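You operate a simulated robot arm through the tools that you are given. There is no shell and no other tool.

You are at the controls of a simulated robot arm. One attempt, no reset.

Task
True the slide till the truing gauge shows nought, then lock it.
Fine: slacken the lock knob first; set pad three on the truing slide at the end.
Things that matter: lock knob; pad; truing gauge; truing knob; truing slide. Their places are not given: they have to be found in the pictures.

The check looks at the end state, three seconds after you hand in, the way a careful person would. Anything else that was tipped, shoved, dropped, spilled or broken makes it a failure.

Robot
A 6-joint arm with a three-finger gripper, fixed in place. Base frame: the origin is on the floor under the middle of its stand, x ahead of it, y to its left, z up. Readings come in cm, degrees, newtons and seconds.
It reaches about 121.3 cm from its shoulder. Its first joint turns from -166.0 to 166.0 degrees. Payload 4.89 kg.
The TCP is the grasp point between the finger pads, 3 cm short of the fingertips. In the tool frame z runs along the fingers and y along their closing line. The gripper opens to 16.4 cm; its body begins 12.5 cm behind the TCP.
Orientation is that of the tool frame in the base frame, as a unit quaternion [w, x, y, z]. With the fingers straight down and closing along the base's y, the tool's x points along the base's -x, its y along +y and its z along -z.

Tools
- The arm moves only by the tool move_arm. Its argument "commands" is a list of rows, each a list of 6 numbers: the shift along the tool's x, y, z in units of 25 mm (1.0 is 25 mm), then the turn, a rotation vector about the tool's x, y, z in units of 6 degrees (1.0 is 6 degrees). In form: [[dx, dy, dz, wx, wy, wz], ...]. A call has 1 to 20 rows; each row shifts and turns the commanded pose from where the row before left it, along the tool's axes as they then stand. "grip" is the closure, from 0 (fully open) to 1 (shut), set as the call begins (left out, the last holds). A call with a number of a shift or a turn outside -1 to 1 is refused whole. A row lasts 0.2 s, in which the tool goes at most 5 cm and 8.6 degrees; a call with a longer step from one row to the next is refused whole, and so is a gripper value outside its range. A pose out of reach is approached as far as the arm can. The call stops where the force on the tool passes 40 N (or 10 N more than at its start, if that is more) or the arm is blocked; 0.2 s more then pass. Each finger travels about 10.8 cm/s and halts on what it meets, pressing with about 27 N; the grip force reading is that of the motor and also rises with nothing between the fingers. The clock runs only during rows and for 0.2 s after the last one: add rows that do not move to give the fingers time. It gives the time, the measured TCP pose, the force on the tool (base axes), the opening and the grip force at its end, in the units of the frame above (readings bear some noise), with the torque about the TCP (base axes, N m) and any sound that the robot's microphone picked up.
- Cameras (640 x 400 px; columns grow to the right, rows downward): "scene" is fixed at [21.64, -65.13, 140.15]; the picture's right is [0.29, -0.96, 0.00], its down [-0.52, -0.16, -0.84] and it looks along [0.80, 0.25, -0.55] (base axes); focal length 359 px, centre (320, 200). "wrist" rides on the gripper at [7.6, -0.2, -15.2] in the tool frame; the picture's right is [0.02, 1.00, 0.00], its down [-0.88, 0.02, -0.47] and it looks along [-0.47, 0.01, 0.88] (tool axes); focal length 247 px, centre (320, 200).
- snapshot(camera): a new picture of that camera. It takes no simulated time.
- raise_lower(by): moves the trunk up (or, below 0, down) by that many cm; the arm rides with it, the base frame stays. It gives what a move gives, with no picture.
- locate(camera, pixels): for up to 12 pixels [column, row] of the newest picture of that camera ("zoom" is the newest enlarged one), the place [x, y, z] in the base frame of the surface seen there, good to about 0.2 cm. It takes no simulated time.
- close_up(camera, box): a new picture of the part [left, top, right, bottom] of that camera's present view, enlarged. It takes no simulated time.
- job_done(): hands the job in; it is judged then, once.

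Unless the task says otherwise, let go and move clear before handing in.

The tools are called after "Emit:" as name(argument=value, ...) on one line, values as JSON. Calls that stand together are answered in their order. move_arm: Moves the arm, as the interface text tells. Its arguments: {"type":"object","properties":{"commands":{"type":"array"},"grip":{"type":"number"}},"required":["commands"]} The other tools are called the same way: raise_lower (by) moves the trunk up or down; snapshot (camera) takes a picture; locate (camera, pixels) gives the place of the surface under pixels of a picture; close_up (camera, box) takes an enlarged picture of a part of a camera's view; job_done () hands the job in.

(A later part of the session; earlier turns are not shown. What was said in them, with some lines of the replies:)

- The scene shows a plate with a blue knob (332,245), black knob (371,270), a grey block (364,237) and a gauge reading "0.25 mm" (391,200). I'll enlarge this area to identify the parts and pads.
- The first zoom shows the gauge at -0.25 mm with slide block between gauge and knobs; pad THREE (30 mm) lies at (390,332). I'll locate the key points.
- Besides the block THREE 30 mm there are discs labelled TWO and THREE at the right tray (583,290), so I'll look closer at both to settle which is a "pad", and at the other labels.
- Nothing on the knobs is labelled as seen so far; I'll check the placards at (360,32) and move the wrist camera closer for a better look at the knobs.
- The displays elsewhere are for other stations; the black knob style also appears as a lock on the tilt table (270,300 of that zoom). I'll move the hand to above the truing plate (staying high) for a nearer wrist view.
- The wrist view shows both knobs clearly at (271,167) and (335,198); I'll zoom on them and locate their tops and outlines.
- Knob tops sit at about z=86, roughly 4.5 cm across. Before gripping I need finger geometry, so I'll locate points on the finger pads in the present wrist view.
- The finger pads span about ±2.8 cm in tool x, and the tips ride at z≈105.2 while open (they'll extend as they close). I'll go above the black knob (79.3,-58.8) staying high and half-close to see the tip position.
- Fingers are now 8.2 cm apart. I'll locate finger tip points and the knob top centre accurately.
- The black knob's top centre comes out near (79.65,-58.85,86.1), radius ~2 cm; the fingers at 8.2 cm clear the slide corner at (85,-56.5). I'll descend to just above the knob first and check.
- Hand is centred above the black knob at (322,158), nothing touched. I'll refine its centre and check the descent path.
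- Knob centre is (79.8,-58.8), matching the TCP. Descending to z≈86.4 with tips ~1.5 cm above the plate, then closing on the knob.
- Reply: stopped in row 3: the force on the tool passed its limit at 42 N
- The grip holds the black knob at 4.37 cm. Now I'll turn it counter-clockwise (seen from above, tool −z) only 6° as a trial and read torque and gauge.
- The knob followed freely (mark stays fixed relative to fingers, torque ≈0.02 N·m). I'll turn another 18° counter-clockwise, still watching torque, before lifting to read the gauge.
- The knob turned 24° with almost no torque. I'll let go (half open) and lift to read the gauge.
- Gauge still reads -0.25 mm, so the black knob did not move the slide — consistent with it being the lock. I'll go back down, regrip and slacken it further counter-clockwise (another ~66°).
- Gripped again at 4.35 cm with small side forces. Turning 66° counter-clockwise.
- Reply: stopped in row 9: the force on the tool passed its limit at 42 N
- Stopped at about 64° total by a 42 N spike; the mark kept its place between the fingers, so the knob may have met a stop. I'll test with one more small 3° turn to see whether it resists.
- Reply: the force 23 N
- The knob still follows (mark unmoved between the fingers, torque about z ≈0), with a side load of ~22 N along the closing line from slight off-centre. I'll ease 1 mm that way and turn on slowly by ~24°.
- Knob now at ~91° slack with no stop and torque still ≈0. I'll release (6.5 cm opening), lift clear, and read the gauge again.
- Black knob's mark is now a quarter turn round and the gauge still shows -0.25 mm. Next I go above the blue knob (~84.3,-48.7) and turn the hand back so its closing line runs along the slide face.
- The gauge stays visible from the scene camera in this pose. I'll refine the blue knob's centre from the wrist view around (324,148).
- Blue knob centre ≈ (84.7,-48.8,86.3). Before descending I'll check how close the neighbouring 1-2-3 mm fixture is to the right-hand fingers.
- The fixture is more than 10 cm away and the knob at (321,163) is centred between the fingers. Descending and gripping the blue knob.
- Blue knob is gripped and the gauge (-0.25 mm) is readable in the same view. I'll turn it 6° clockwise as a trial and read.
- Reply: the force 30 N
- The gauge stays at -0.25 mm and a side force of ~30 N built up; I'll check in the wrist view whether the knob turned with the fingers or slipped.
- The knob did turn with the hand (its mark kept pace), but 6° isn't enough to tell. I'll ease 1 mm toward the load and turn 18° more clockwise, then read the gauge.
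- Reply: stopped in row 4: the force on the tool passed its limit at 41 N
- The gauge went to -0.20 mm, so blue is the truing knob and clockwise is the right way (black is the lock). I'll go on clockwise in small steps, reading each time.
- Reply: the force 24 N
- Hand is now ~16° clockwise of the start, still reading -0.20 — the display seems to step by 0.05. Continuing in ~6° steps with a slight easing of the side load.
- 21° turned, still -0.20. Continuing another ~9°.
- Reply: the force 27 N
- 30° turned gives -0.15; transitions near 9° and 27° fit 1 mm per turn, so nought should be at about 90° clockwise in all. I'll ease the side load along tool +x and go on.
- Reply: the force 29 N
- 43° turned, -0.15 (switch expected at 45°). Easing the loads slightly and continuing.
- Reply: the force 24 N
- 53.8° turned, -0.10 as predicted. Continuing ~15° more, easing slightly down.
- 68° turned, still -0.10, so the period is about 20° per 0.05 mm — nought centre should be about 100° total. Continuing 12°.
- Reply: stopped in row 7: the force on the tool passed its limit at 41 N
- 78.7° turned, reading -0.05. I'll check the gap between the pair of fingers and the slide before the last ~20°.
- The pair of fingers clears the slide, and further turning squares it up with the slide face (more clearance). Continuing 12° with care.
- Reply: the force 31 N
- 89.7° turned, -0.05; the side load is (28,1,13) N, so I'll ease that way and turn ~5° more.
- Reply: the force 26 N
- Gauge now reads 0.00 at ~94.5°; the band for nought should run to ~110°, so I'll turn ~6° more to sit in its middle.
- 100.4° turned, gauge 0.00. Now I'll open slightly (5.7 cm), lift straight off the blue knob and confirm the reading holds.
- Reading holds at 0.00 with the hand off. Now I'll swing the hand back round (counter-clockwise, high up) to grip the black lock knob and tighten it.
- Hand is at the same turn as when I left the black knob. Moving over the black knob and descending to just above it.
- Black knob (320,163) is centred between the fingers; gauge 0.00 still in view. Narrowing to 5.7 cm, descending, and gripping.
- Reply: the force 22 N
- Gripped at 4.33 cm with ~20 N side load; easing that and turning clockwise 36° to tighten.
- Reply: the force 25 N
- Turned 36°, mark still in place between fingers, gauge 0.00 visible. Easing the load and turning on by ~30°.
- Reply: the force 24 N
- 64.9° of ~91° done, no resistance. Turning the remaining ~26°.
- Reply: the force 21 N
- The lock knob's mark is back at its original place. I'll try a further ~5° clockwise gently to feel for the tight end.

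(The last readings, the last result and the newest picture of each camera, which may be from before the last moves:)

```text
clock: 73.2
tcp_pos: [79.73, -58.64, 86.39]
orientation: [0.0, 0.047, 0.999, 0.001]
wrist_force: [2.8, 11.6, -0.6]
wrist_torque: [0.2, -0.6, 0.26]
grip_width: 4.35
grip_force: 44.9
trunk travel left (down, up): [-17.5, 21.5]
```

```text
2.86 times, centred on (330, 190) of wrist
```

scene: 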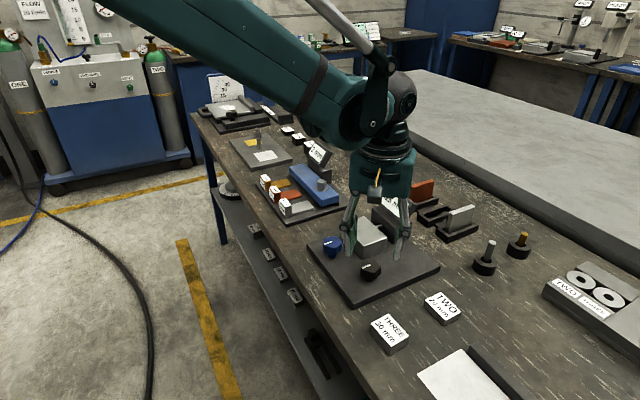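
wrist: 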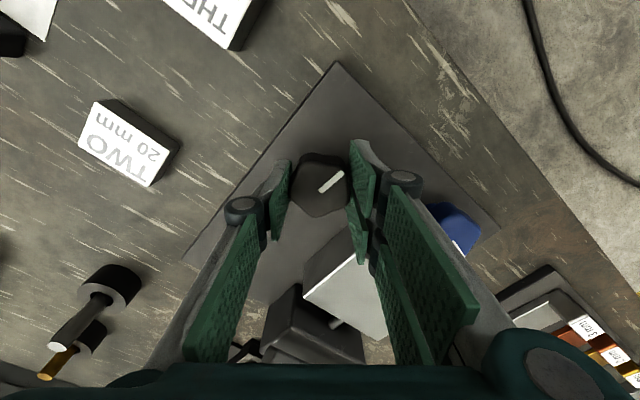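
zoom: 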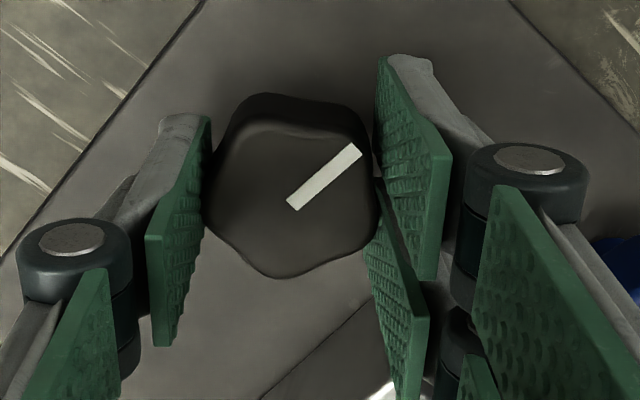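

A resisting torque of 0.26 N·m now shows, so the lock is tight at its original position. Releasing, lifting, and checking the gauge and marks.

Emit:
move_arm(commands=[[0, 0, 0, 0, 0, 0], [0, 0, 0, 0, 0, 0], [0, 0, -0.4, 0, 0, 0], [0, 0, -0.8, 0, 0, 0], [0, 0, -0.8, 0, 0, 0], [0, 0, -0.8, 0, 0, 0], [0, 0, -0.8, 0, 0, 0], [0, 0, -0.8, 0, 0, 0], [0, 0, -0.8, 0, 0, 0], [0, 0, -0.8, 0, 0, 0], [0, 0, 0, 0, 0, 0]], grip=0.6)

Emit:
snapshot(camera="wrist")

Emit:
close_up(camera="scene", box=[310, 160, 440, 300])

```text
clock: 75.6
tcp_pos: [79.82, -58.74, 101.41]
orientation: [-0.001, 0.047, 0.999, 0.001]
wrist_force: [-0.2, 0.6, 0.3]
wrist_torque: [-0.01, -0.03, 0.0]
grip_width: 6.56
grip_force: 0.1
trunk travel left (down, up): [-17.5, 21.5]
```

```text
taken
```

wrist: 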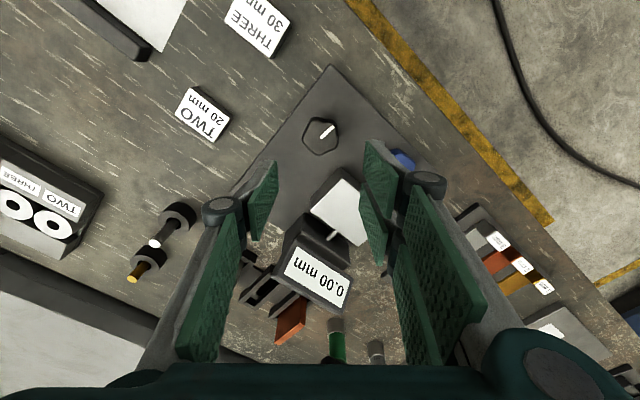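

```text
2.86 times, centred on (375, 230) of scene
```

zoom: 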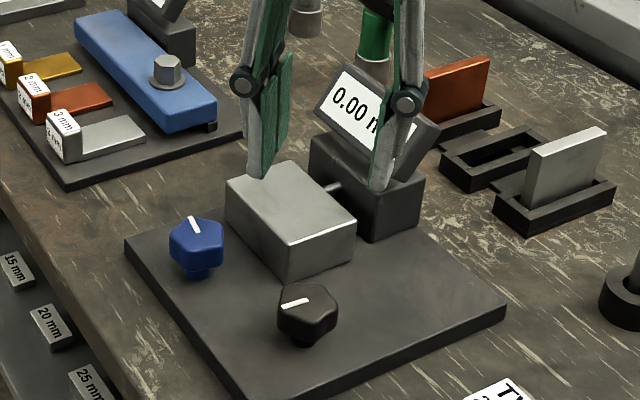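

Gauge reads 0.00 and the lock mark is back as at the start. Now the pad: before picking, I'll compare the candidates — block THREE 30 mm, and the labelled discs in the tray near (60,200) of the wrist view — plus other labelled racks.

Emit:
close_up(camera="wrist", box=[0, 110, 150, 260])

Emit:
snapshot(camera="scene")

Emit:
locate(camera="scene", pixels=[[583, 276], [607, 297], [570, 288], [600, 305], [389, 332], [390, 325], [616, 340], [560, 310], [375, 322], [404, 340]])

Emit:
close_up(camera="scene", box=[270, 80, 370, 160])

Emit:
close_up(camera="scene", box=[560, 250, 640, 350])

```text
2.67 times, centred on (75, 185) of wrist
```

zoom: 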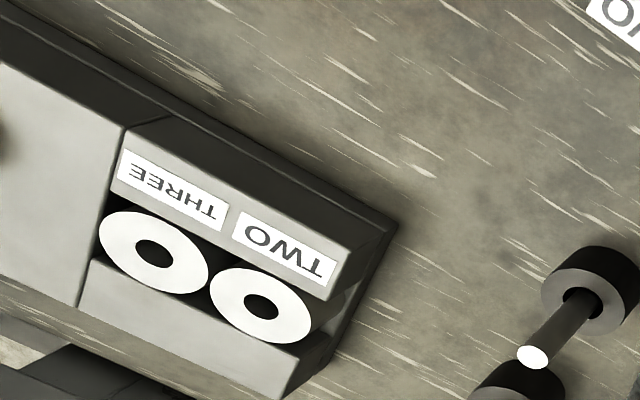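

```text
taken
```

scene: 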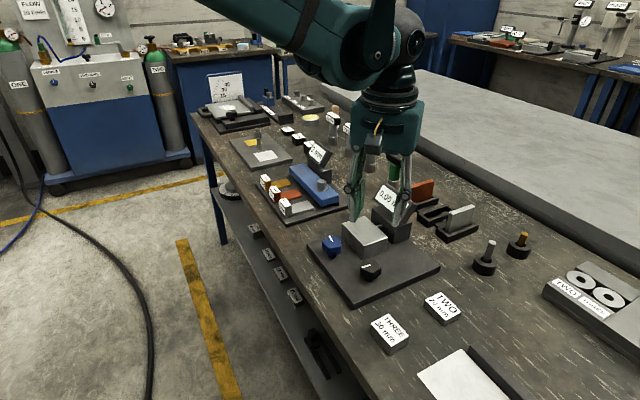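

```text
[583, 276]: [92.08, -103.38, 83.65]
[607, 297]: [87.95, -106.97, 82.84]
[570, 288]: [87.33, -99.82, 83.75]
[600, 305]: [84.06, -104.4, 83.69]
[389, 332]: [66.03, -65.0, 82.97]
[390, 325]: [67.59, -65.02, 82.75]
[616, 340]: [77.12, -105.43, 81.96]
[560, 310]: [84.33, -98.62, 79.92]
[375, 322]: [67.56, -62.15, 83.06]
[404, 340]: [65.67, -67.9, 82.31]
```

```text
5.00 times, centred on (320, 120) of scene
```

zoom: 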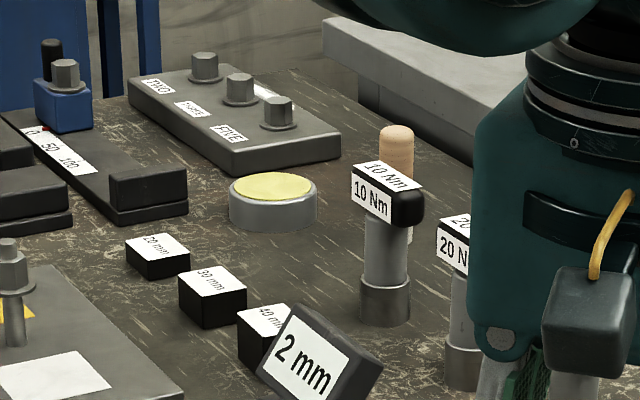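

```text
4.00 times, centred on (600, 300) of scene
```

zoom: 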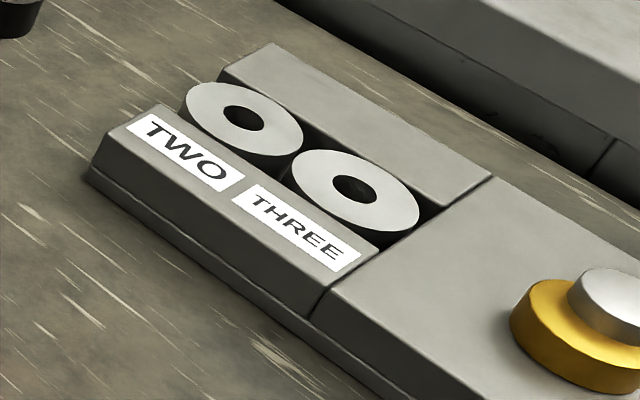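

All the number labels are reused per station (bolts, rings), so the named block next to the truing plate, THREE 30 mm at (66.6,-65.1), is pad three; it is also of a size to sit on the slide. I'll move above it and turn the hand so it closes along the pad's long side, which also keeps the fingers away from the gauge when placing.

Emit:
move_arm(commands=[[0.836, -0.508, 0, 0, 0, 0], [0.836, -0.508, 0, 0, 0, 0], [0.836, -0.508, 0, 0, 0, 0], [0.836, -0.508, 0, 0, 0, 0], [0.836, -0.508, 0, 0, 0, 0], [0.836, -0.508, 0, 0, 0, 0], [0, 0, 0, 0, 0, 0.99], [0, 0, 0, 0, 0, 0.99], [0, 0, 0, 0, 0, 0.99], [0, 0, 0, 0, 0, 0.99], [0, 0, 0, 0, 0, 0.99], [0, 0, 0, 0, 0, 0.99], [0, 0, 0, 0, 0, 0]], grip=0.45)

Emit:
snapshot(camera="wrist")

Emit:
snapshot(camera="scene")

```text
clock: 78.4
tcp_pos: [66.71, -65.05, 101.47]
orientation: [-0.001, 0.351, 0.936, 0.001]
wrist_force: [0.0, -0.8, -0.9]
wrist_torque: [-0.04, 0.01, -0.03]
grip_width: 9.03
grip_force: 0.0
trunk travel left (down, up): [-17.5, 21.5]
```

```text
taken
```

wrist: 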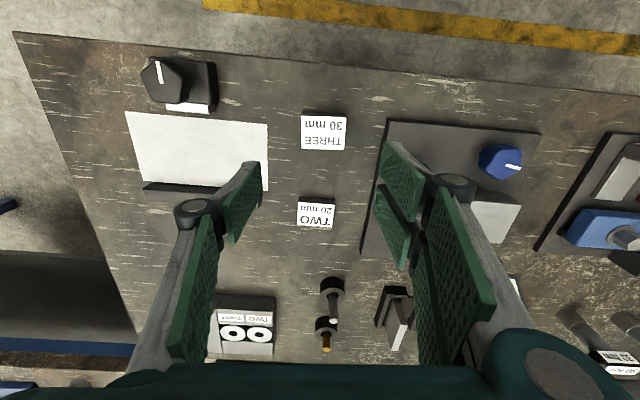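

```text
taken
```

scene: 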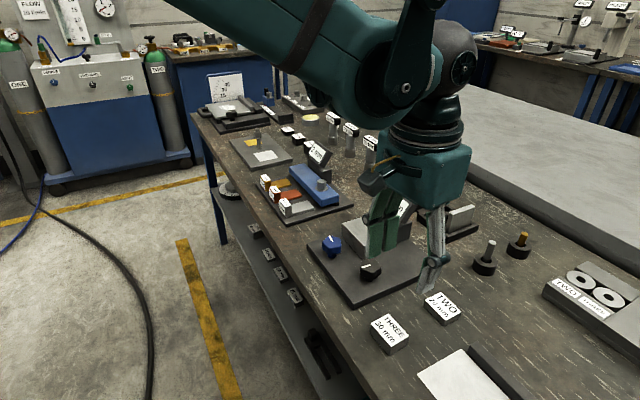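

Pad THREE is at (323,132) in the wrist view, nearly square to the hand. I'll zoom and locate its corners to get centre and angle.

Emit:
close_up(camera="wrist", box=[280, 95, 370, 165])

Emit:
locate(camera="wrist", pixels=[[304, 117], [345, 118], [346, 148], [303, 148], [324, 132], [303, 132], [346, 132], [324, 148], [324, 117], [268, 190], [388, 125], [370, 200]])

```text
5.71 times, centred on (325, 130) of wrist
```

zoom: 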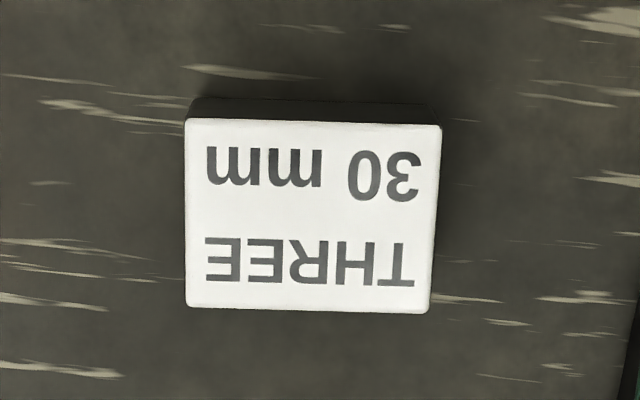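

```text
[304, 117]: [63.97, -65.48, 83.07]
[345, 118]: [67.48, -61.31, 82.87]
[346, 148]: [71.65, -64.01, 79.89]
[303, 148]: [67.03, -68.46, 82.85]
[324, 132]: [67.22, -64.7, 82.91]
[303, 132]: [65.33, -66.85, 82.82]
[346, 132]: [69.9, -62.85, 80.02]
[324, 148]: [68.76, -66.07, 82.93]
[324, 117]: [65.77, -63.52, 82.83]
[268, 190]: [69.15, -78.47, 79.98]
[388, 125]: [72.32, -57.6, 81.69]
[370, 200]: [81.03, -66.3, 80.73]
```

Wrist-view corners give pad centre (67.2,-64.85), top z 82.9, within ~1° of the hand's angle. Shifting 0.5 cm and descending to 6 cm above for a check.

Emit:
move_arm(commands=[[-0.1, 0.19, 0.6, 0, 0, 0], [0, 0, 0.8, 0, 0, 0], [0, 0, 0.8, 0, 0, 0], [0, 0, 0.8, 0, 0, 0], [0, 0, 0.8, 0, 0, 0], [0, 0, 0.8, 0, 0, 0], [0, 0, 0, 0, 0, 0]], grip=0.48)

Emit:
snapshot(camera="wrist")

Emit:
close_up(camera="wrist", box=[250, 100, 400, 220])

```text
clock: 80.0
tcp_pos: [67.15, -64.83, 89.78]
orientation: [-0.001, 0.35, 0.937, 0.001]
wrist_force: [0.3, -0.4, -0.7]
wrist_torque: [0.0, 0.01, 0.01]
grip_width: 8.53
grip_force: 0.1
trunk travel left (down, up): [-17.5, 21.5]
```

```text
taken
```

wrist: 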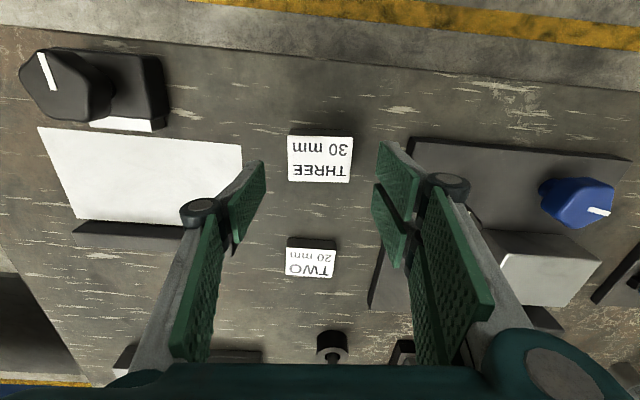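

```text
3.33 times, centred on (325, 160) of wrist
```

zoom: 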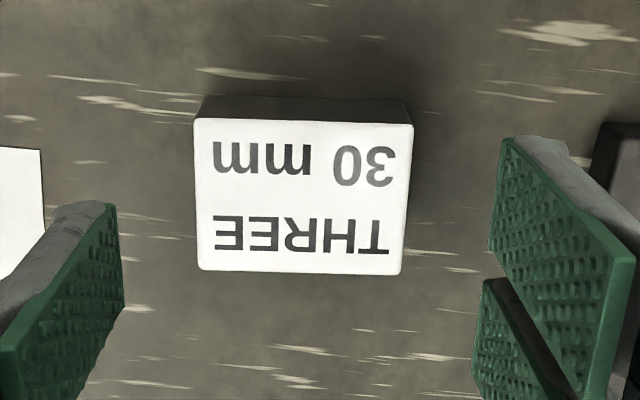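

The white sheet's edge at (243,150) lies near the left finger; I'll locate it and the pad corners before descending.

Emit:
locate(camera="wrist", pixels=[[238, 150], [230, 180], [246, 150], [289, 138], [351, 139], [290, 180], [346, 180], [320, 160], [255, 200], [408, 145]])

```text
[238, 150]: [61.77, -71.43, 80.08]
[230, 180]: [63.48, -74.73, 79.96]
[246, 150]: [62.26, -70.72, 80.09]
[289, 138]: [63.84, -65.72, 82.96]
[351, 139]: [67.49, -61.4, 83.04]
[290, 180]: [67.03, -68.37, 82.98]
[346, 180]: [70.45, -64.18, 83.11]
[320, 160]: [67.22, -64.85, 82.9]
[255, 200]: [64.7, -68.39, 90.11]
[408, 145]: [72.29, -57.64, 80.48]
```

Sheet edge is 8 cm from the pad centre and the plate edge 8.8 cm; fingers reach ~6 cm, so all clear. Descending to z≈83.4 (tips ~0.5 cm above bench) and closing on pad three.

Emit:
move_arm(commands=[[0, -0.02, 0.64, 0, 0, 0], [0, 0, 0.64, 0, 0, 0], [0, 0, 0.64, 0, 0, 0], [0, 0, 0.6, 0, 0, 0], [0, 0, 0, 0, 0, 0]], grip=0.48)

Emit:
move_arm(commands=[[0, 0, 0, 0, 0, 0], [0, 0, 0, 0, 0, 0], [0, 0, 0, 0, 0, 0], [0, 0, 0, 0, 0, 0]], grip=0.72)

Emit:
snapshot(camera="wrist")

Emit:
close_up(camera="scene", box=[330, 270, 460, 370])

```text
clock: 81.2
tcp_pos: [67.05, -65.03, 83.63]
orientation: [-0.001, 0.35, 0.937, 0.001]
wrist_force: [0.0, 0.1, -0.9]
wrist_torque: [0.05, 0.02, -0.01]
grip_width: 8.51
grip_force: 0.0
trunk travel left (down, up): [-17.5, 21.5]
```

```text
clock: 82.2
tcp_pos: [67.05, -64.97, 83.6]
orientation: [-0.001, 0.35, 0.937, 0.001]
wrist_force: [0.5, 2.2, -0.9]
wrist_torque: [0.08, -0.02, -0.04]
grip_width: 6.01
grip_force: 27.2
trunk travel left (down, up): [-17.5, 21.5]
```

```text
taken
```

wrist: 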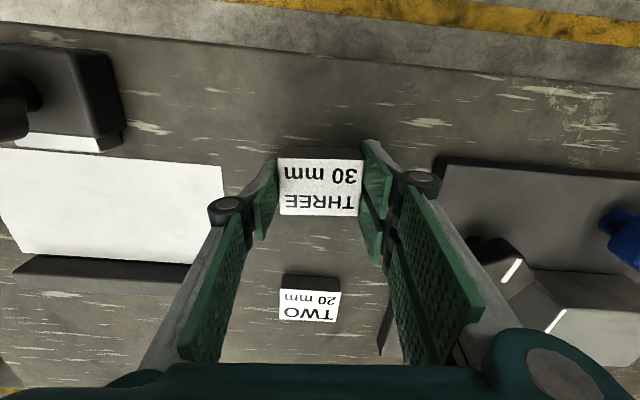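

```text
4.00 times, centred on (395, 320) of scene
```

zoom: 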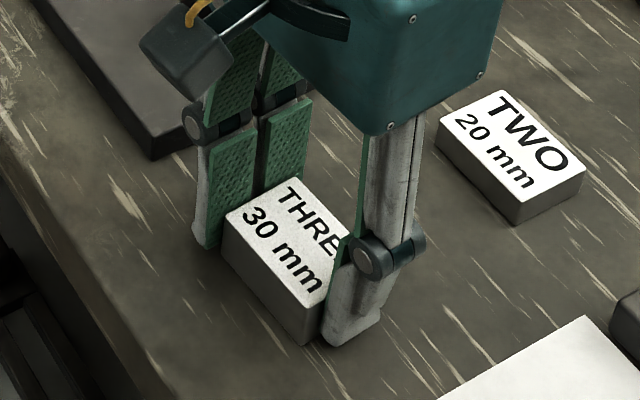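

The pad is held at 6.0 cm between the fingers. I'll firm the grip and lift a little to verify the hold.

Emit:
move_arm(commands=[[0, 0, 0, 0, 0, 0], [0, 0, 0, 0, 0, 0], [0, 0, -0.2, 0, 0, 0], [0, 0, -0.4, 0, 0, 0], [0, 0, -0.4, 0, 0, 0], [0, 0, 0, 0, 0, 0]], grip=0.85)

Emit:
snapshot(camera="wrist")

Emit:
close_up(camera="scene", box=[330, 250, 460, 370])

```text
clock: 83.6
tcp_pos: [67.22, -65.09, 86.23]
orientation: [-0.001, 0.35, 0.937, 0.0]
wrist_force: [-0.3, 1.1, -6.6]
wrist_torque: [0.0, 0.03, 0.0]
grip_width: 5.97
grip_force: 27.2
trunk travel left (down, up): [-17.5, 21.5]
```

```text
taken
```

wrist: 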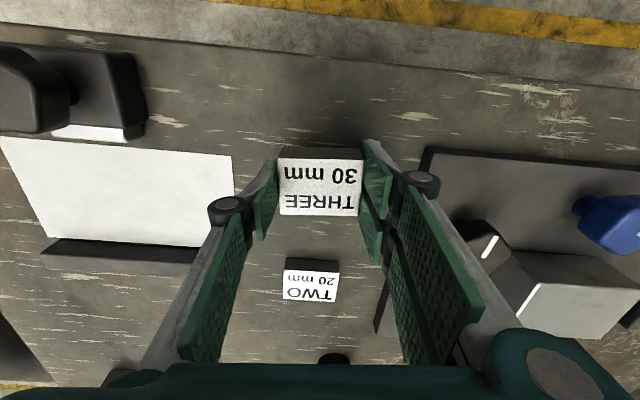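

```text
3.33 times, centred on (395, 310) of scene
```

zoom: 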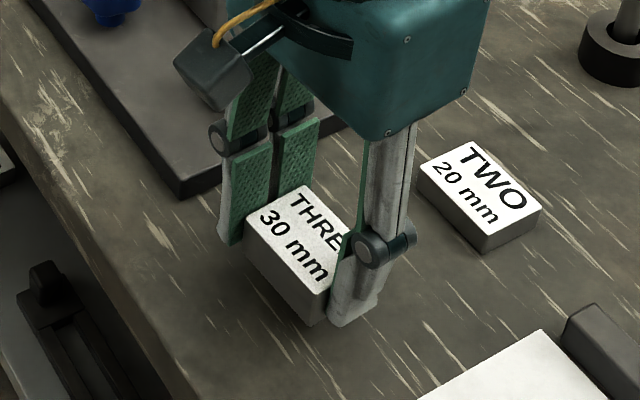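

Pad three is held firmly (about 0.6 kg) and level; nothing else moved. Lifting high and moving to a spot offset from the slide so the wrist camera can see the slide top past the pad.

Emit:
move_arm(commands=[[0, 0, -0.75, 0, 0, 0], [0, 0, -0.75, 0, 0, 0], [0, 0, -0.75, 0, 0, 0], [0, 0, -0.75, 0, 0, 0], [0, 0, -0.75, 0, 0, 0], [0, 0, -0.75, 0, 0, 0], [0, 0, -0.75, 0, 0, 0], [0, 0, -0.75, 0, 0, 0], [0, 0, -0.75, 0, 0, 0], [0, 0, 0, 0, 0, 0]], grip=0.85)

Emit:
move_arm(commands=[[-0.035, 0.4, 0, 0, 0, 0], [-0.07, 0.75, 0, 0, 0, 0], [-0.07, 0.75, 0, 0, 0, 0], [-0.07, 0.75, 0, 0, 0, 0], [-0.07, 0.75, 0, 0, 0, 0], [-0.07, 0.75, 0, 0, 0, 0], [-0.07, 0.75, 0, 0, 0, 0], [-0.07, 0.75, 0, 0, 0, 0], [-0.07, 0.75, 0, 0, 0, 0], [-0.07, 0.75, 0, 0, 0, 0], [-0.07, 0.75, 0, 0, 0, 0], [-0.07, 0.75, 0, 0, 0, 0], [-0.035, 0.4, 0, 0, 0, 0], [0, 0, 0, 0, 0, 0]], grip=0.85)

Emit:
snapshot(camera="wrist")

Emit:
snapshot(camera="scene")

```text
clock: 85.8
tcp_pos: [67.14, -64.83, 103.03]
orientation: [-0.001, 0.35, 0.937, 0.0]
wrist_force: [-0.4, -0.6, -6.0]
wrist_torque: [-0.04, 0.0, 0.0]
grip_width: 5.94
grip_force: 27.3
trunk travel left (down, up): [-17.5, 21.5]
```

```text
clock: 88.8
tcp_pos: [83.78, -49.36, 103.13]
orientation: [0.0, 0.349, 0.937, 0.001]
wrist_force: [0.8, 0.6, -7.1]
wrist_torque: [-0.04, 0.04, -0.01]
grip_width: 5.98
grip_force: 27.1
trunk travel left (down, up): [-17.5, 21.5]
```

```text
taken
```

wrist: 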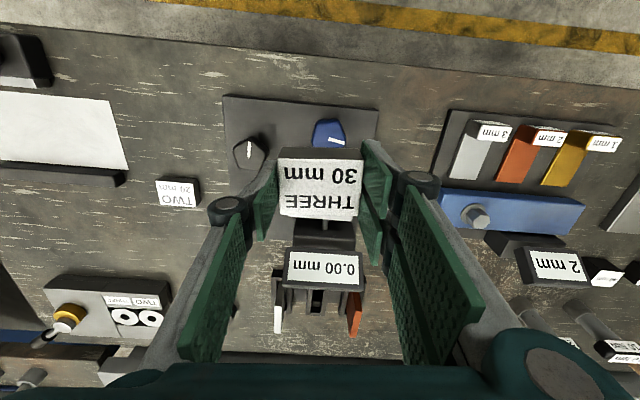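

```text
taken
```

scene: 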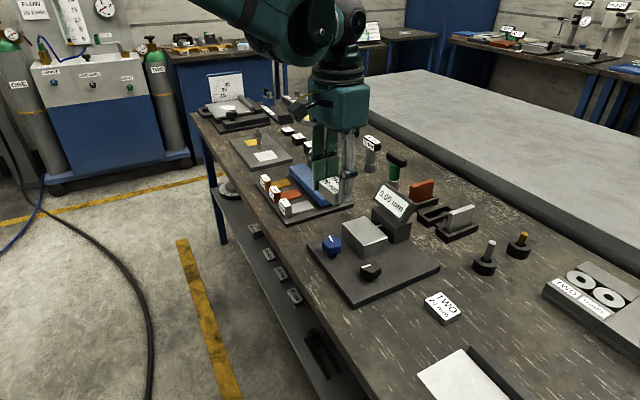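

The pad hides the slide in this wrist view; I'll back off 7 cm along tool +x so the slide shows below the pad, and also zoom the scene.

Emit:
move_arm(commands=[[0.7, 0, 0, 0, 0, 0], [0.7, 0, 0, 0, 0, 0], [0.7, 0, 0, 0, 0, 0], [0.7, 0, 0, 0, 0, 0], [0, 0, 0, 0, 0, 0]], grip=0.85)

Emit:
snapshot(camera="wrist")

Emit:
close_up(camera="scene", box=[330, 180, 420, 270])

```text
clock: 90.0
tcp_pos: [78.29, -44.67, 103.24]
orientation: [-0.001, 0.35, 0.937, 0.001]
wrist_force: [-0.4, 0.5, -6.2]
wrist_torque: [0.0, -0.02, -0.01]
grip_width: 5.97
grip_force: 26.9
trunk travel left (down, up): [-17.5, 21.5]
```

```text
taken
```

wrist: 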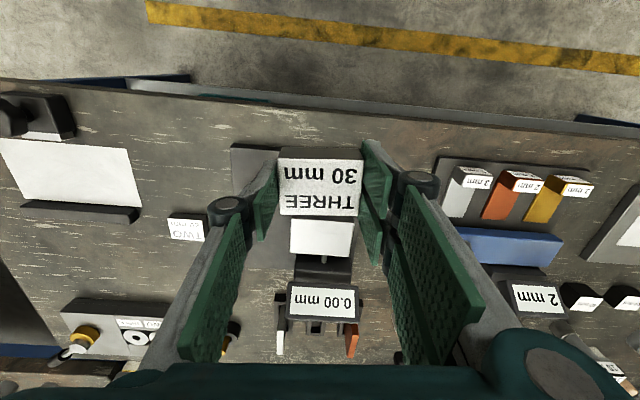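

```text
4.44 times, centred on (375, 225) of scene
```

zoom: 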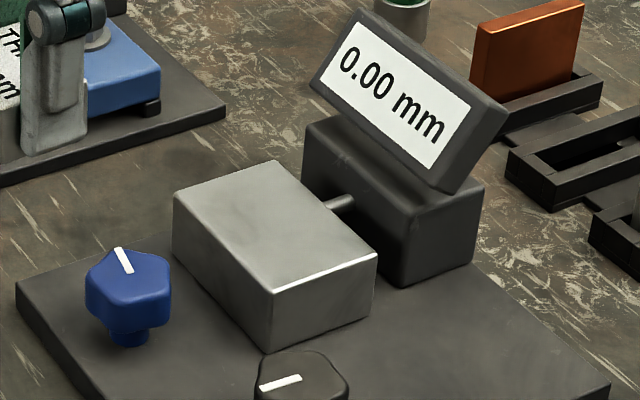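

The slide's far half is now visible at (291–353, 220–258). Locating its edges in both pictures.

Emit:
locate(camera="wrist", pixels=[[293, 252], [350, 254], [294, 230], [352, 230], [322, 252], [322, 240], [322, 224], [325, 285], [295, 285], [355, 290], [322, 270], [318, 315]])

Emit:
close_up(camera="wrist", box=[260, 200, 390, 330])

Emit:
snapshot(camera="scene")

Emit:
locate(camera="scene", pixels=[[365, 231], [344, 225], [365, 218], [386, 237], [365, 244], [391, 200], [380, 190], [420, 222], [412, 235], [375, 212], [400, 212], [385, 182]])

```text
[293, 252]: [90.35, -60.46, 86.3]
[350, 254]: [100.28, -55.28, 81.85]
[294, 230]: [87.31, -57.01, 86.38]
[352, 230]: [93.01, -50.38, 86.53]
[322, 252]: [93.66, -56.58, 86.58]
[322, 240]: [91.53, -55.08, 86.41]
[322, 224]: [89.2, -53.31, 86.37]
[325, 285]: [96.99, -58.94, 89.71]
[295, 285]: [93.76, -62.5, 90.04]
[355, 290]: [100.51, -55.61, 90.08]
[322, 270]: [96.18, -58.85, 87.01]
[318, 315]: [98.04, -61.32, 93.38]
```

```text
3.08 times, centred on (325, 265) of wrist
```

zoom: 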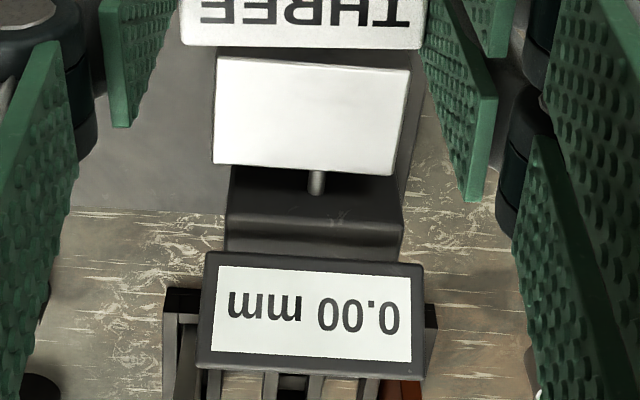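

```text
taken
```

scene: 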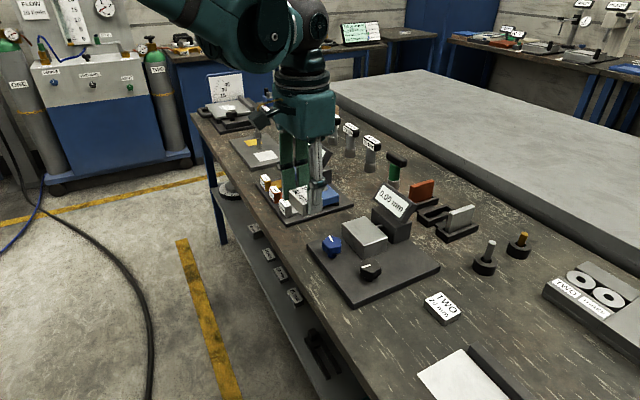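

```text
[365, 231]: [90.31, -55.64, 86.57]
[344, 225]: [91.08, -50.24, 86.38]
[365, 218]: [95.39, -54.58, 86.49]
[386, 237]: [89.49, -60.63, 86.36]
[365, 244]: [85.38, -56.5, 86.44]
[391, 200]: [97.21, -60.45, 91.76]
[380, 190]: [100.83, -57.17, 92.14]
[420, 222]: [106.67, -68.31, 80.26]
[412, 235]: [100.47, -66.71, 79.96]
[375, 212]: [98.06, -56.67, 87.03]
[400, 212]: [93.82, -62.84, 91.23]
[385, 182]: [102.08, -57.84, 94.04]
```

Slide top centre works out at about (91.0,-55.1,86.4), ~9×6.5 cm; the gauge display's near edge is 7 cm beyond it. Moving over the slide at height, then checking alignment.

Emit:
move_arm(commands=[[-0.37, 0.02, 0, 0, 0, 0], [-0.73, 0.02, 0, 0, 0, 0], [-0.73, 0.02, 0, 0, 0, 0], [-0.73, 0.02, 0, 0, 0, 0], [-0.73, 0.02, 0, 0, 0, 0], [-0.73, 0.02, 0, 0, 0, 0], [-0.73, 0.02, 0, 0, 0, 0], [-0.73, 0.02, 0, 0, 0, 0], [-0.73, 0.02, 0, 0, 0, 0], [-0.36, 0, 0, 0, 0, 0], [0, 0, 0, 0, 0, 0], [0, 0, 0, 0, 0, 0]], grip=0.85)

Emit:
snapshot(camera="scene")

Emit:
close_up(camera="scene", box=[310, 140, 440, 270])

Emit:
snapshot(camera="wrist")

```text
clock: 92.6
tcp_pos: [90.93, -55.09, 103.14]
orientation: [-0.001, 0.35, 0.937, 0.001]
wrist_force: [-0.7, -0.4, -6.3]
wrist_torque: [0.0, 0.0, 0.01]
grip_width: 5.98
grip_force: 26.9
trunk travel left (down, up): [-17.5, 21.5]
```

```text
taken
```

scene: 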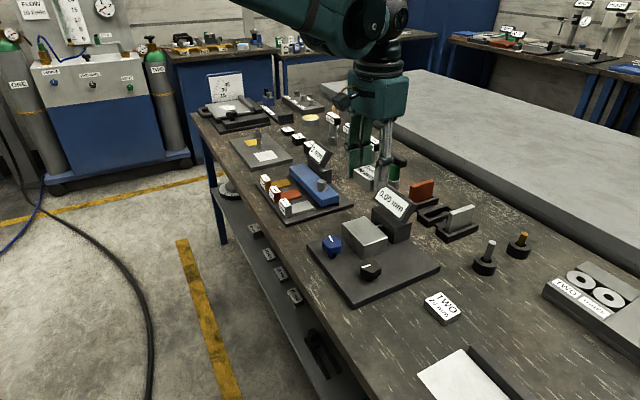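

```text
3.08 times, centred on (375, 205) of scene
```

zoom: 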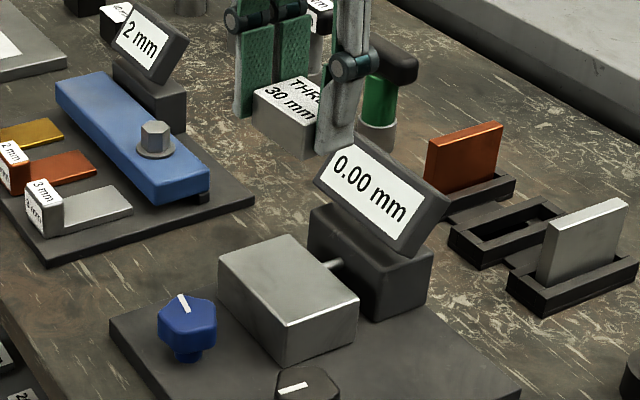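

```text
taken
```

wrist: 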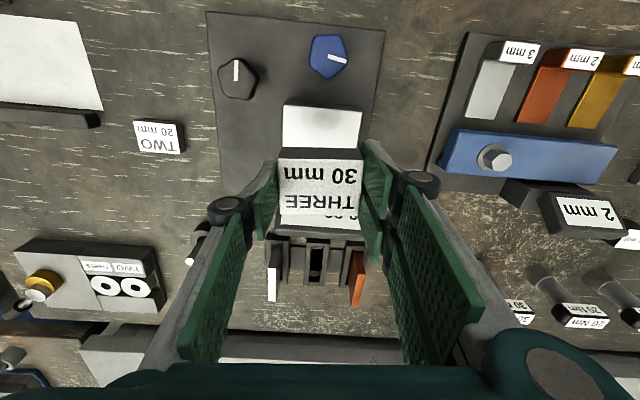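

The slide's near edge shows above the pad at (283–361,105–145); locating it gives a second fix on its position.

Emit:
locate(camera="wrist", pixels=[[285, 107], [359, 112], [284, 140], [360, 140], [322, 109], [322, 125], [322, 142], [280, 104], [364, 110], [300, 165], [345, 165], [320, 200]])

Emit:
close_up(camera="wrist", box=[260, 80, 390, 230])

```text
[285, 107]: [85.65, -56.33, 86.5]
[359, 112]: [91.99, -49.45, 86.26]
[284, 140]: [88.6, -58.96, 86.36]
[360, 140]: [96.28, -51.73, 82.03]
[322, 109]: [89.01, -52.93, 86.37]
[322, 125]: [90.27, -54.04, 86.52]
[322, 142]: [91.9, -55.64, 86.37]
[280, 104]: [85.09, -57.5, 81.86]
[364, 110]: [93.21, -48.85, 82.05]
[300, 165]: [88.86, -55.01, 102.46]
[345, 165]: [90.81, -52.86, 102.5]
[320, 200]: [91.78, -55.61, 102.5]
```

```text
2.67 times, centred on (325, 155) of wrist
```

zoom: 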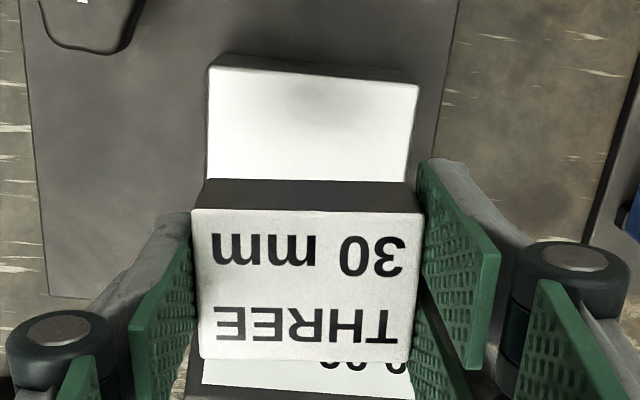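

Near edge gives slide centre (91.2,-55.2); pad centre is (91.0,-55.0), well inside. Descending to ~1 cm above the slide (contact expected at TCP z≈90.1).

Emit:
move_arm(commands=[[-0.05, 0, 0.4, 0, 0, 0], [0, 0, 0.7, 0, 0, 0], [0, 0, 0.7, 0, 0, 0], [0, 0, 0.7, 0, 0, 0], [0, 0, 0.7, 0, 0, 0], [0, 0, 0.7, 0, 0, 0], [0, 0, 0.5, 0, 0, 0], [0, 0, 0.3, 0, 0, 0], [0, 0, 0, 0, 0, 0], [0, 0, 0, 0, 0, 0]], grip=0.85)

Emit:
snapshot(camera="scene")

Emit:
close_up(camera="scene", box=[310, 150, 440, 280])

Emit:
snapshot(camera="wrist")

```text
clock: 94.8
tcp_pos: [91.11, -55.25, 91.29]
orientation: [-0.001, 0.35, 0.937, 0.001]
wrist_force: [-0.2, 0.2, -6.7]
wrist_torque: [0.0, 0.01, 0.0]
grip_width: 5.97
grip_force: 26.7
trunk travel left (down, up): [-17.5, 21.5]
```

```text
taken
```

scene: 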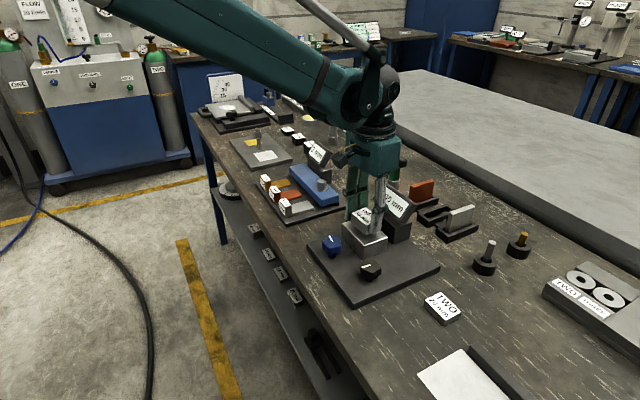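

```text
3.08 times, centred on (375, 215) of scene
```

zoom: 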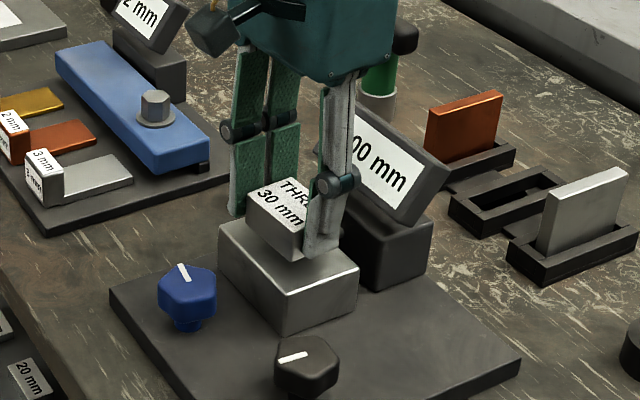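

```text
taken
```

wrist: 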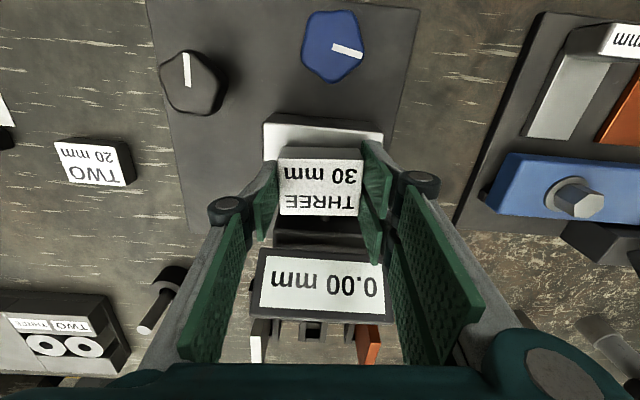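

Pad is about 1.2 cm above the slide and looks well placed; I'll measure margins to the slide's near and side edges before setting down.

Emit:
close_up(camera="wrist", box=[250, 100, 400, 250])

Emit:
locate(camera="wrist", pixels=[[323, 121], [323, 130], [323, 143], [320, 150], [320, 156], [320, 162], [320, 212], [282, 180], [358, 180], [268, 135], [378, 140], [320, 185]])

```text
2.67 times, centred on (325, 175) of wrist
```

zoom: 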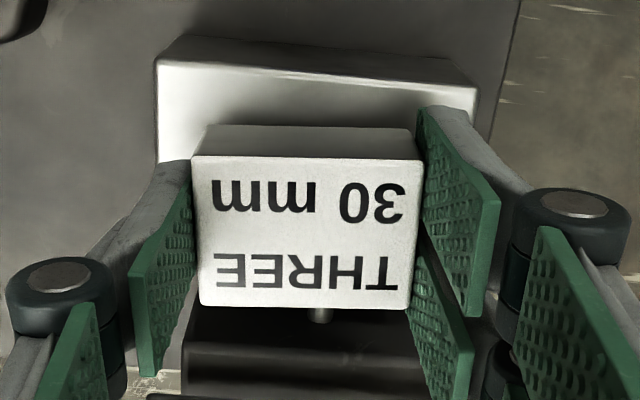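

```text
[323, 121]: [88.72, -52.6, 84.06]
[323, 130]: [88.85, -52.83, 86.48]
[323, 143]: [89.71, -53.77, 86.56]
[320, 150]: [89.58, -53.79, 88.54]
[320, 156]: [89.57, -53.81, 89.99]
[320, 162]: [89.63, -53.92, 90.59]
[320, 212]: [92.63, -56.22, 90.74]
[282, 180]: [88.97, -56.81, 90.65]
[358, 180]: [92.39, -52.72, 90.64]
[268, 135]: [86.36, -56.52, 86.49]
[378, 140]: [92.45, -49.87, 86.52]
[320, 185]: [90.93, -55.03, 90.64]
```

Margins are about 1.2 cm near/far and >1 cm at the ends, and the gap is ~1.15 cm. Lowering 1.0 cm slowly.

Emit:
move_arm(commands=[[0, 0, 0.1, 0, 0, 0], [0, 0, 0.1, 0, 0, 0], [0, 0, 0.1, 0, 0, 0], [0, 0, 0.08, 0, 0, 0], [0, 0, 0, 0, 0, 0]], grip=0.85)

Emit:
close_up(camera="scene", box=[330, 180, 420, 260])

```text
clock: 96.0
tcp_pos: [91.09, -55.22, 90.31]
orientation: [0.0, 0.35, 0.937, 0.001]
wrist_force: [0.8, 0.0, -6.4]
wrist_torque: [-0.01, -0.01, -0.02]
grip_width: 5.99
grip_force: 27.3
trunk travel left (down, up): [-17.5, 21.5]
```

```text
5.00 times, centred on (375, 220) of scene
```

zoom: 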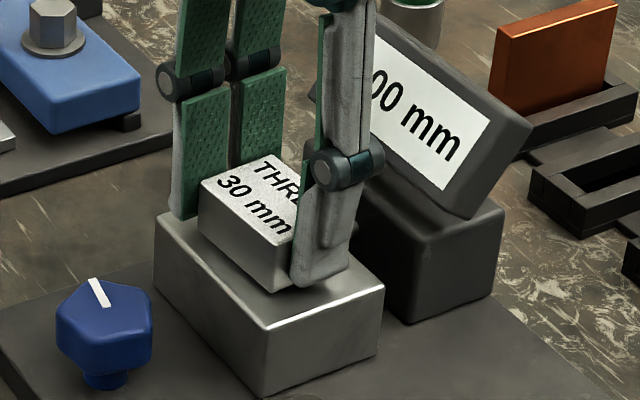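

Still carrying full weight, gap ~0.2 cm. Lowering in half-millimetre steps to contact.

Emit:
move_arm(commands=[[0, 0, 0.02, 0, 0, 0], [0, 0, 0.02, 0, 0, 0], [0, 0, 0.02, 0, 0, 0], [0, 0, 0, 0, 0, 0]], grip=0.85)

```text
clock: 97.0
tcp_pos: [91.12, -55.25, 90.14]
orientation: [0.0, 0.35, 0.937, 0.001]
wrist_force: [0.3, -0.3, -6.5]
wrist_torque: [0.01, 0.01, -0.02]
grip_width: 5.95
grip_force: 27.0
trunk travel left (down, up): [-17.5, 21.5]
```

No contact yet (force still -6.5 N). Lowering another ~1 mm in small steps.

Emit:
move_arm(commands=[[0, 0, 0.02, 0, 0, 0], [0, 0, 0.02, 0, 0, 0], [0, 0, 0, 0, 0, 0]], grip=0.85)

```text
clock: 97.8
tcp_pos: [91.15, -55.15, 90.11]
orientation: [0.0, 0.35, 0.937, 0.001]
wrist_force: [1.6, -0.5, 1.3]
wrist_torque: [-0.19, 0.11, 0.03]
grip_width: 5.98
grip_force: 26.9
trunk travel left (down, up): [-17.5, 21.5]
```

The weight has gone onto the slide (force +1.3 N). Opening the fingers gently without moving.

Emit:
move_arm(commands=[[0, 0, 0, 0, 0, 0], [0, 0, 0, 0, 0, 0], [0, 0, 0, 0, 0, 0]], grip=0.57)

Emit:
snapshot(camera="wrist")

Emit:
close_up(camera="scene", box=[330, 180, 420, 260])

```text
clock: 98.6
tcp_pos: [91.29, -55.19, 90.14]
orientation: [-0.001, 0.35, 0.937, 0.001]
wrist_force: [-0.2, -0.1, -0.5]
wrist_torque: [0.0, -0.02, 0.01]
grip_width: 7.06
grip_force: 0.0
trunk travel left (down, up): [-17.5, 21.5]
```

```text
taken
```

wrist: 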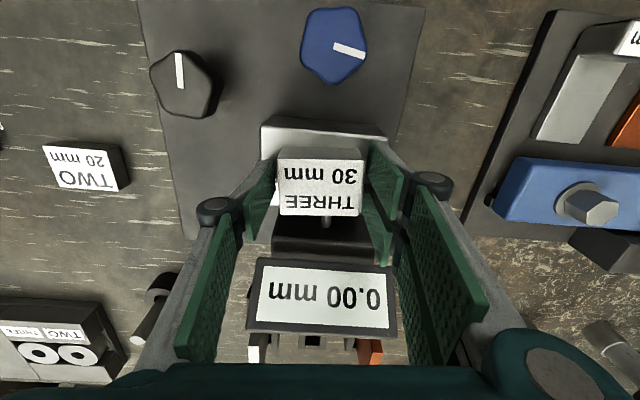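

```text
5.00 times, centred on (375, 220) of scene
```

zoom: 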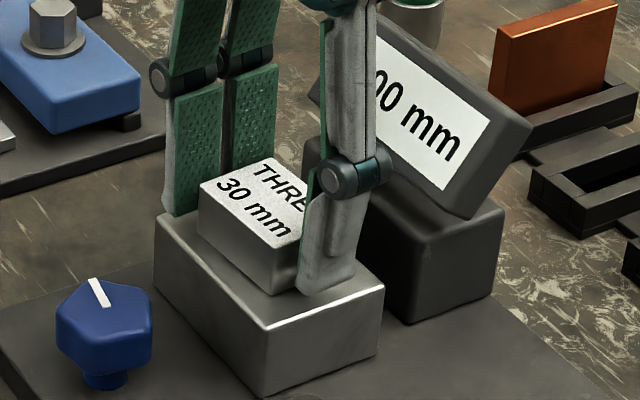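

The pad is free of the fingers and sits on the slide, gauge 0.00 mm. Lifting straight up clear.

Emit:
move_arm(commands=[[0, 0, -0.3, 0, 0, 0], [0, 0, -0.6, 0, 0, 0], [0, 0, -0.8, 0, 0, 0], [0, 0, -0.8, 0, 0, 0], [0, 0, -0.8, 0, 0, 0], [0, 0, -0.8, 0, 0, 0], [0, 0, -0.8, 0, 0, 0], [0, 0, -0.8, 0, 0, 0], [0, 0, -0.8, 0, 0, 0], [0, 0, -0.8, 0, 0, 0], [0, 0, 0, 0, 0, 0]], grip=0.55)

Emit:
move_arm(commands=[[0.8, 0, 0, 0, 0, 0], [0.8, 0, 0, 0, 0, 0], [0.8, 0, 0, 0, 0, 0], [0.8, 0, 0, 0, 0, 0], [0.8, 0, 0, 0, 0, 0], [0.8, 0, 0, 0, 0, 0], [0, 0, 0, 0, 0, 0]], grip=0.55)

Emit:
snapshot(camera="scene")

Emit:
close_up(camera="scene", box=[310, 160, 440, 300])

Emit:
snapshot(camera="wrist")

```text
clock: 101.0
tcp_pos: [91.17, -55.33, 108.34]
orientation: [-0.001, 0.35, 0.937, 0.001]
wrist_force: [-0.1, 0.3, -0.1]
wrist_torque: [-0.06, -0.04, 0.04]
grip_width: 7.41
grip_force: 0.1
trunk travel left (down, up): [-17.5, 21.5]
```

```text
clock: 102.6
tcp_pos: [81.91, -47.24, 108.42]
orientation: [-0.001, 0.35, 0.937, 0.001]
wrist_force: [0.0, 1.6, 0.9]
wrist_torque: [0.03, -0.07, -0.01]
grip_width: 7.37
grip_force: 0.0
trunk travel left (down, up): [-17.5, 21.5]
```

```text
taken
```

scene: 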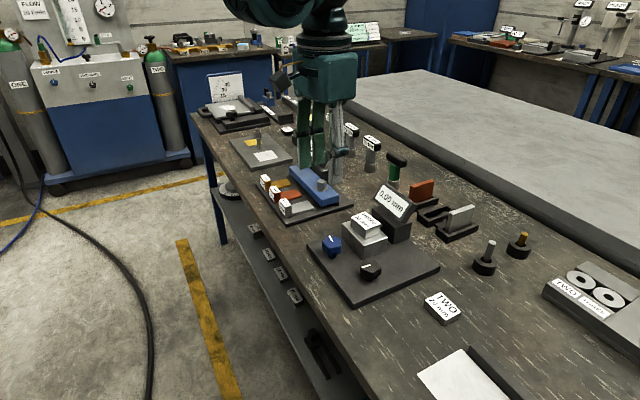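

```text
2.86 times, centred on (375, 230) of scene
```

zoom: 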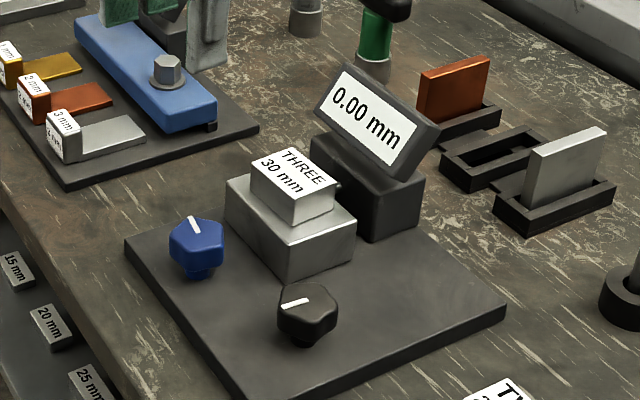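

```text
taken
```

wrist: 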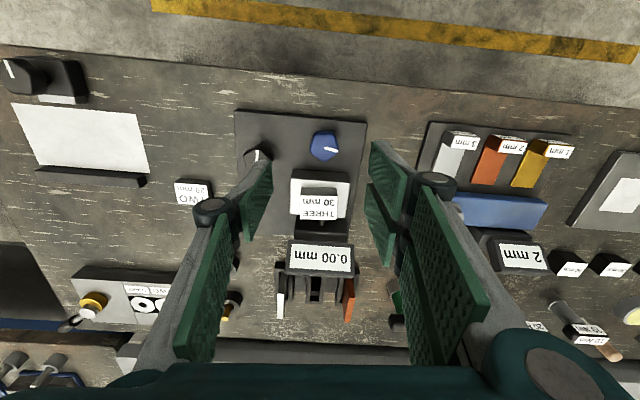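

Pad three sits square on the slide (368,222), the gauge reads 0.00 mm, the lock knob is back tight at its original mark, and the hand is clear with nothing else disturbed. Handing in.

Emit:
job_done()

```text
The job is handed in.
```

The job is handed in: the truing gauge reads 0.00 mm, the lock knob is tight again, and pad three is resting on the slide. The check result has not come back yet.

- **Lock knob (black):** I slackened it about 91° counter-clockwise first. After truing I turned it back to its original mark and a few degrees on, where it began to resist (about 0.26 N·m).
- **Truing knob (blue):** About 100° clockwise brought the gauge from -0.25 mm to 0.00 mm, near the middle of the range where it shows nought. The reading held after locking and after the pad was set down.
- **Pad three:** No part is labelled "pad". I took it to be the block marked THREE 30 mm beside the truing plate, since a ring in another tray and a bolt rack also carry that number. It sits fully on the slide, with roughly 1 cm of slide showing on each side.

The hand is clear, and nothing else in the last pictures looks moved or tipped.
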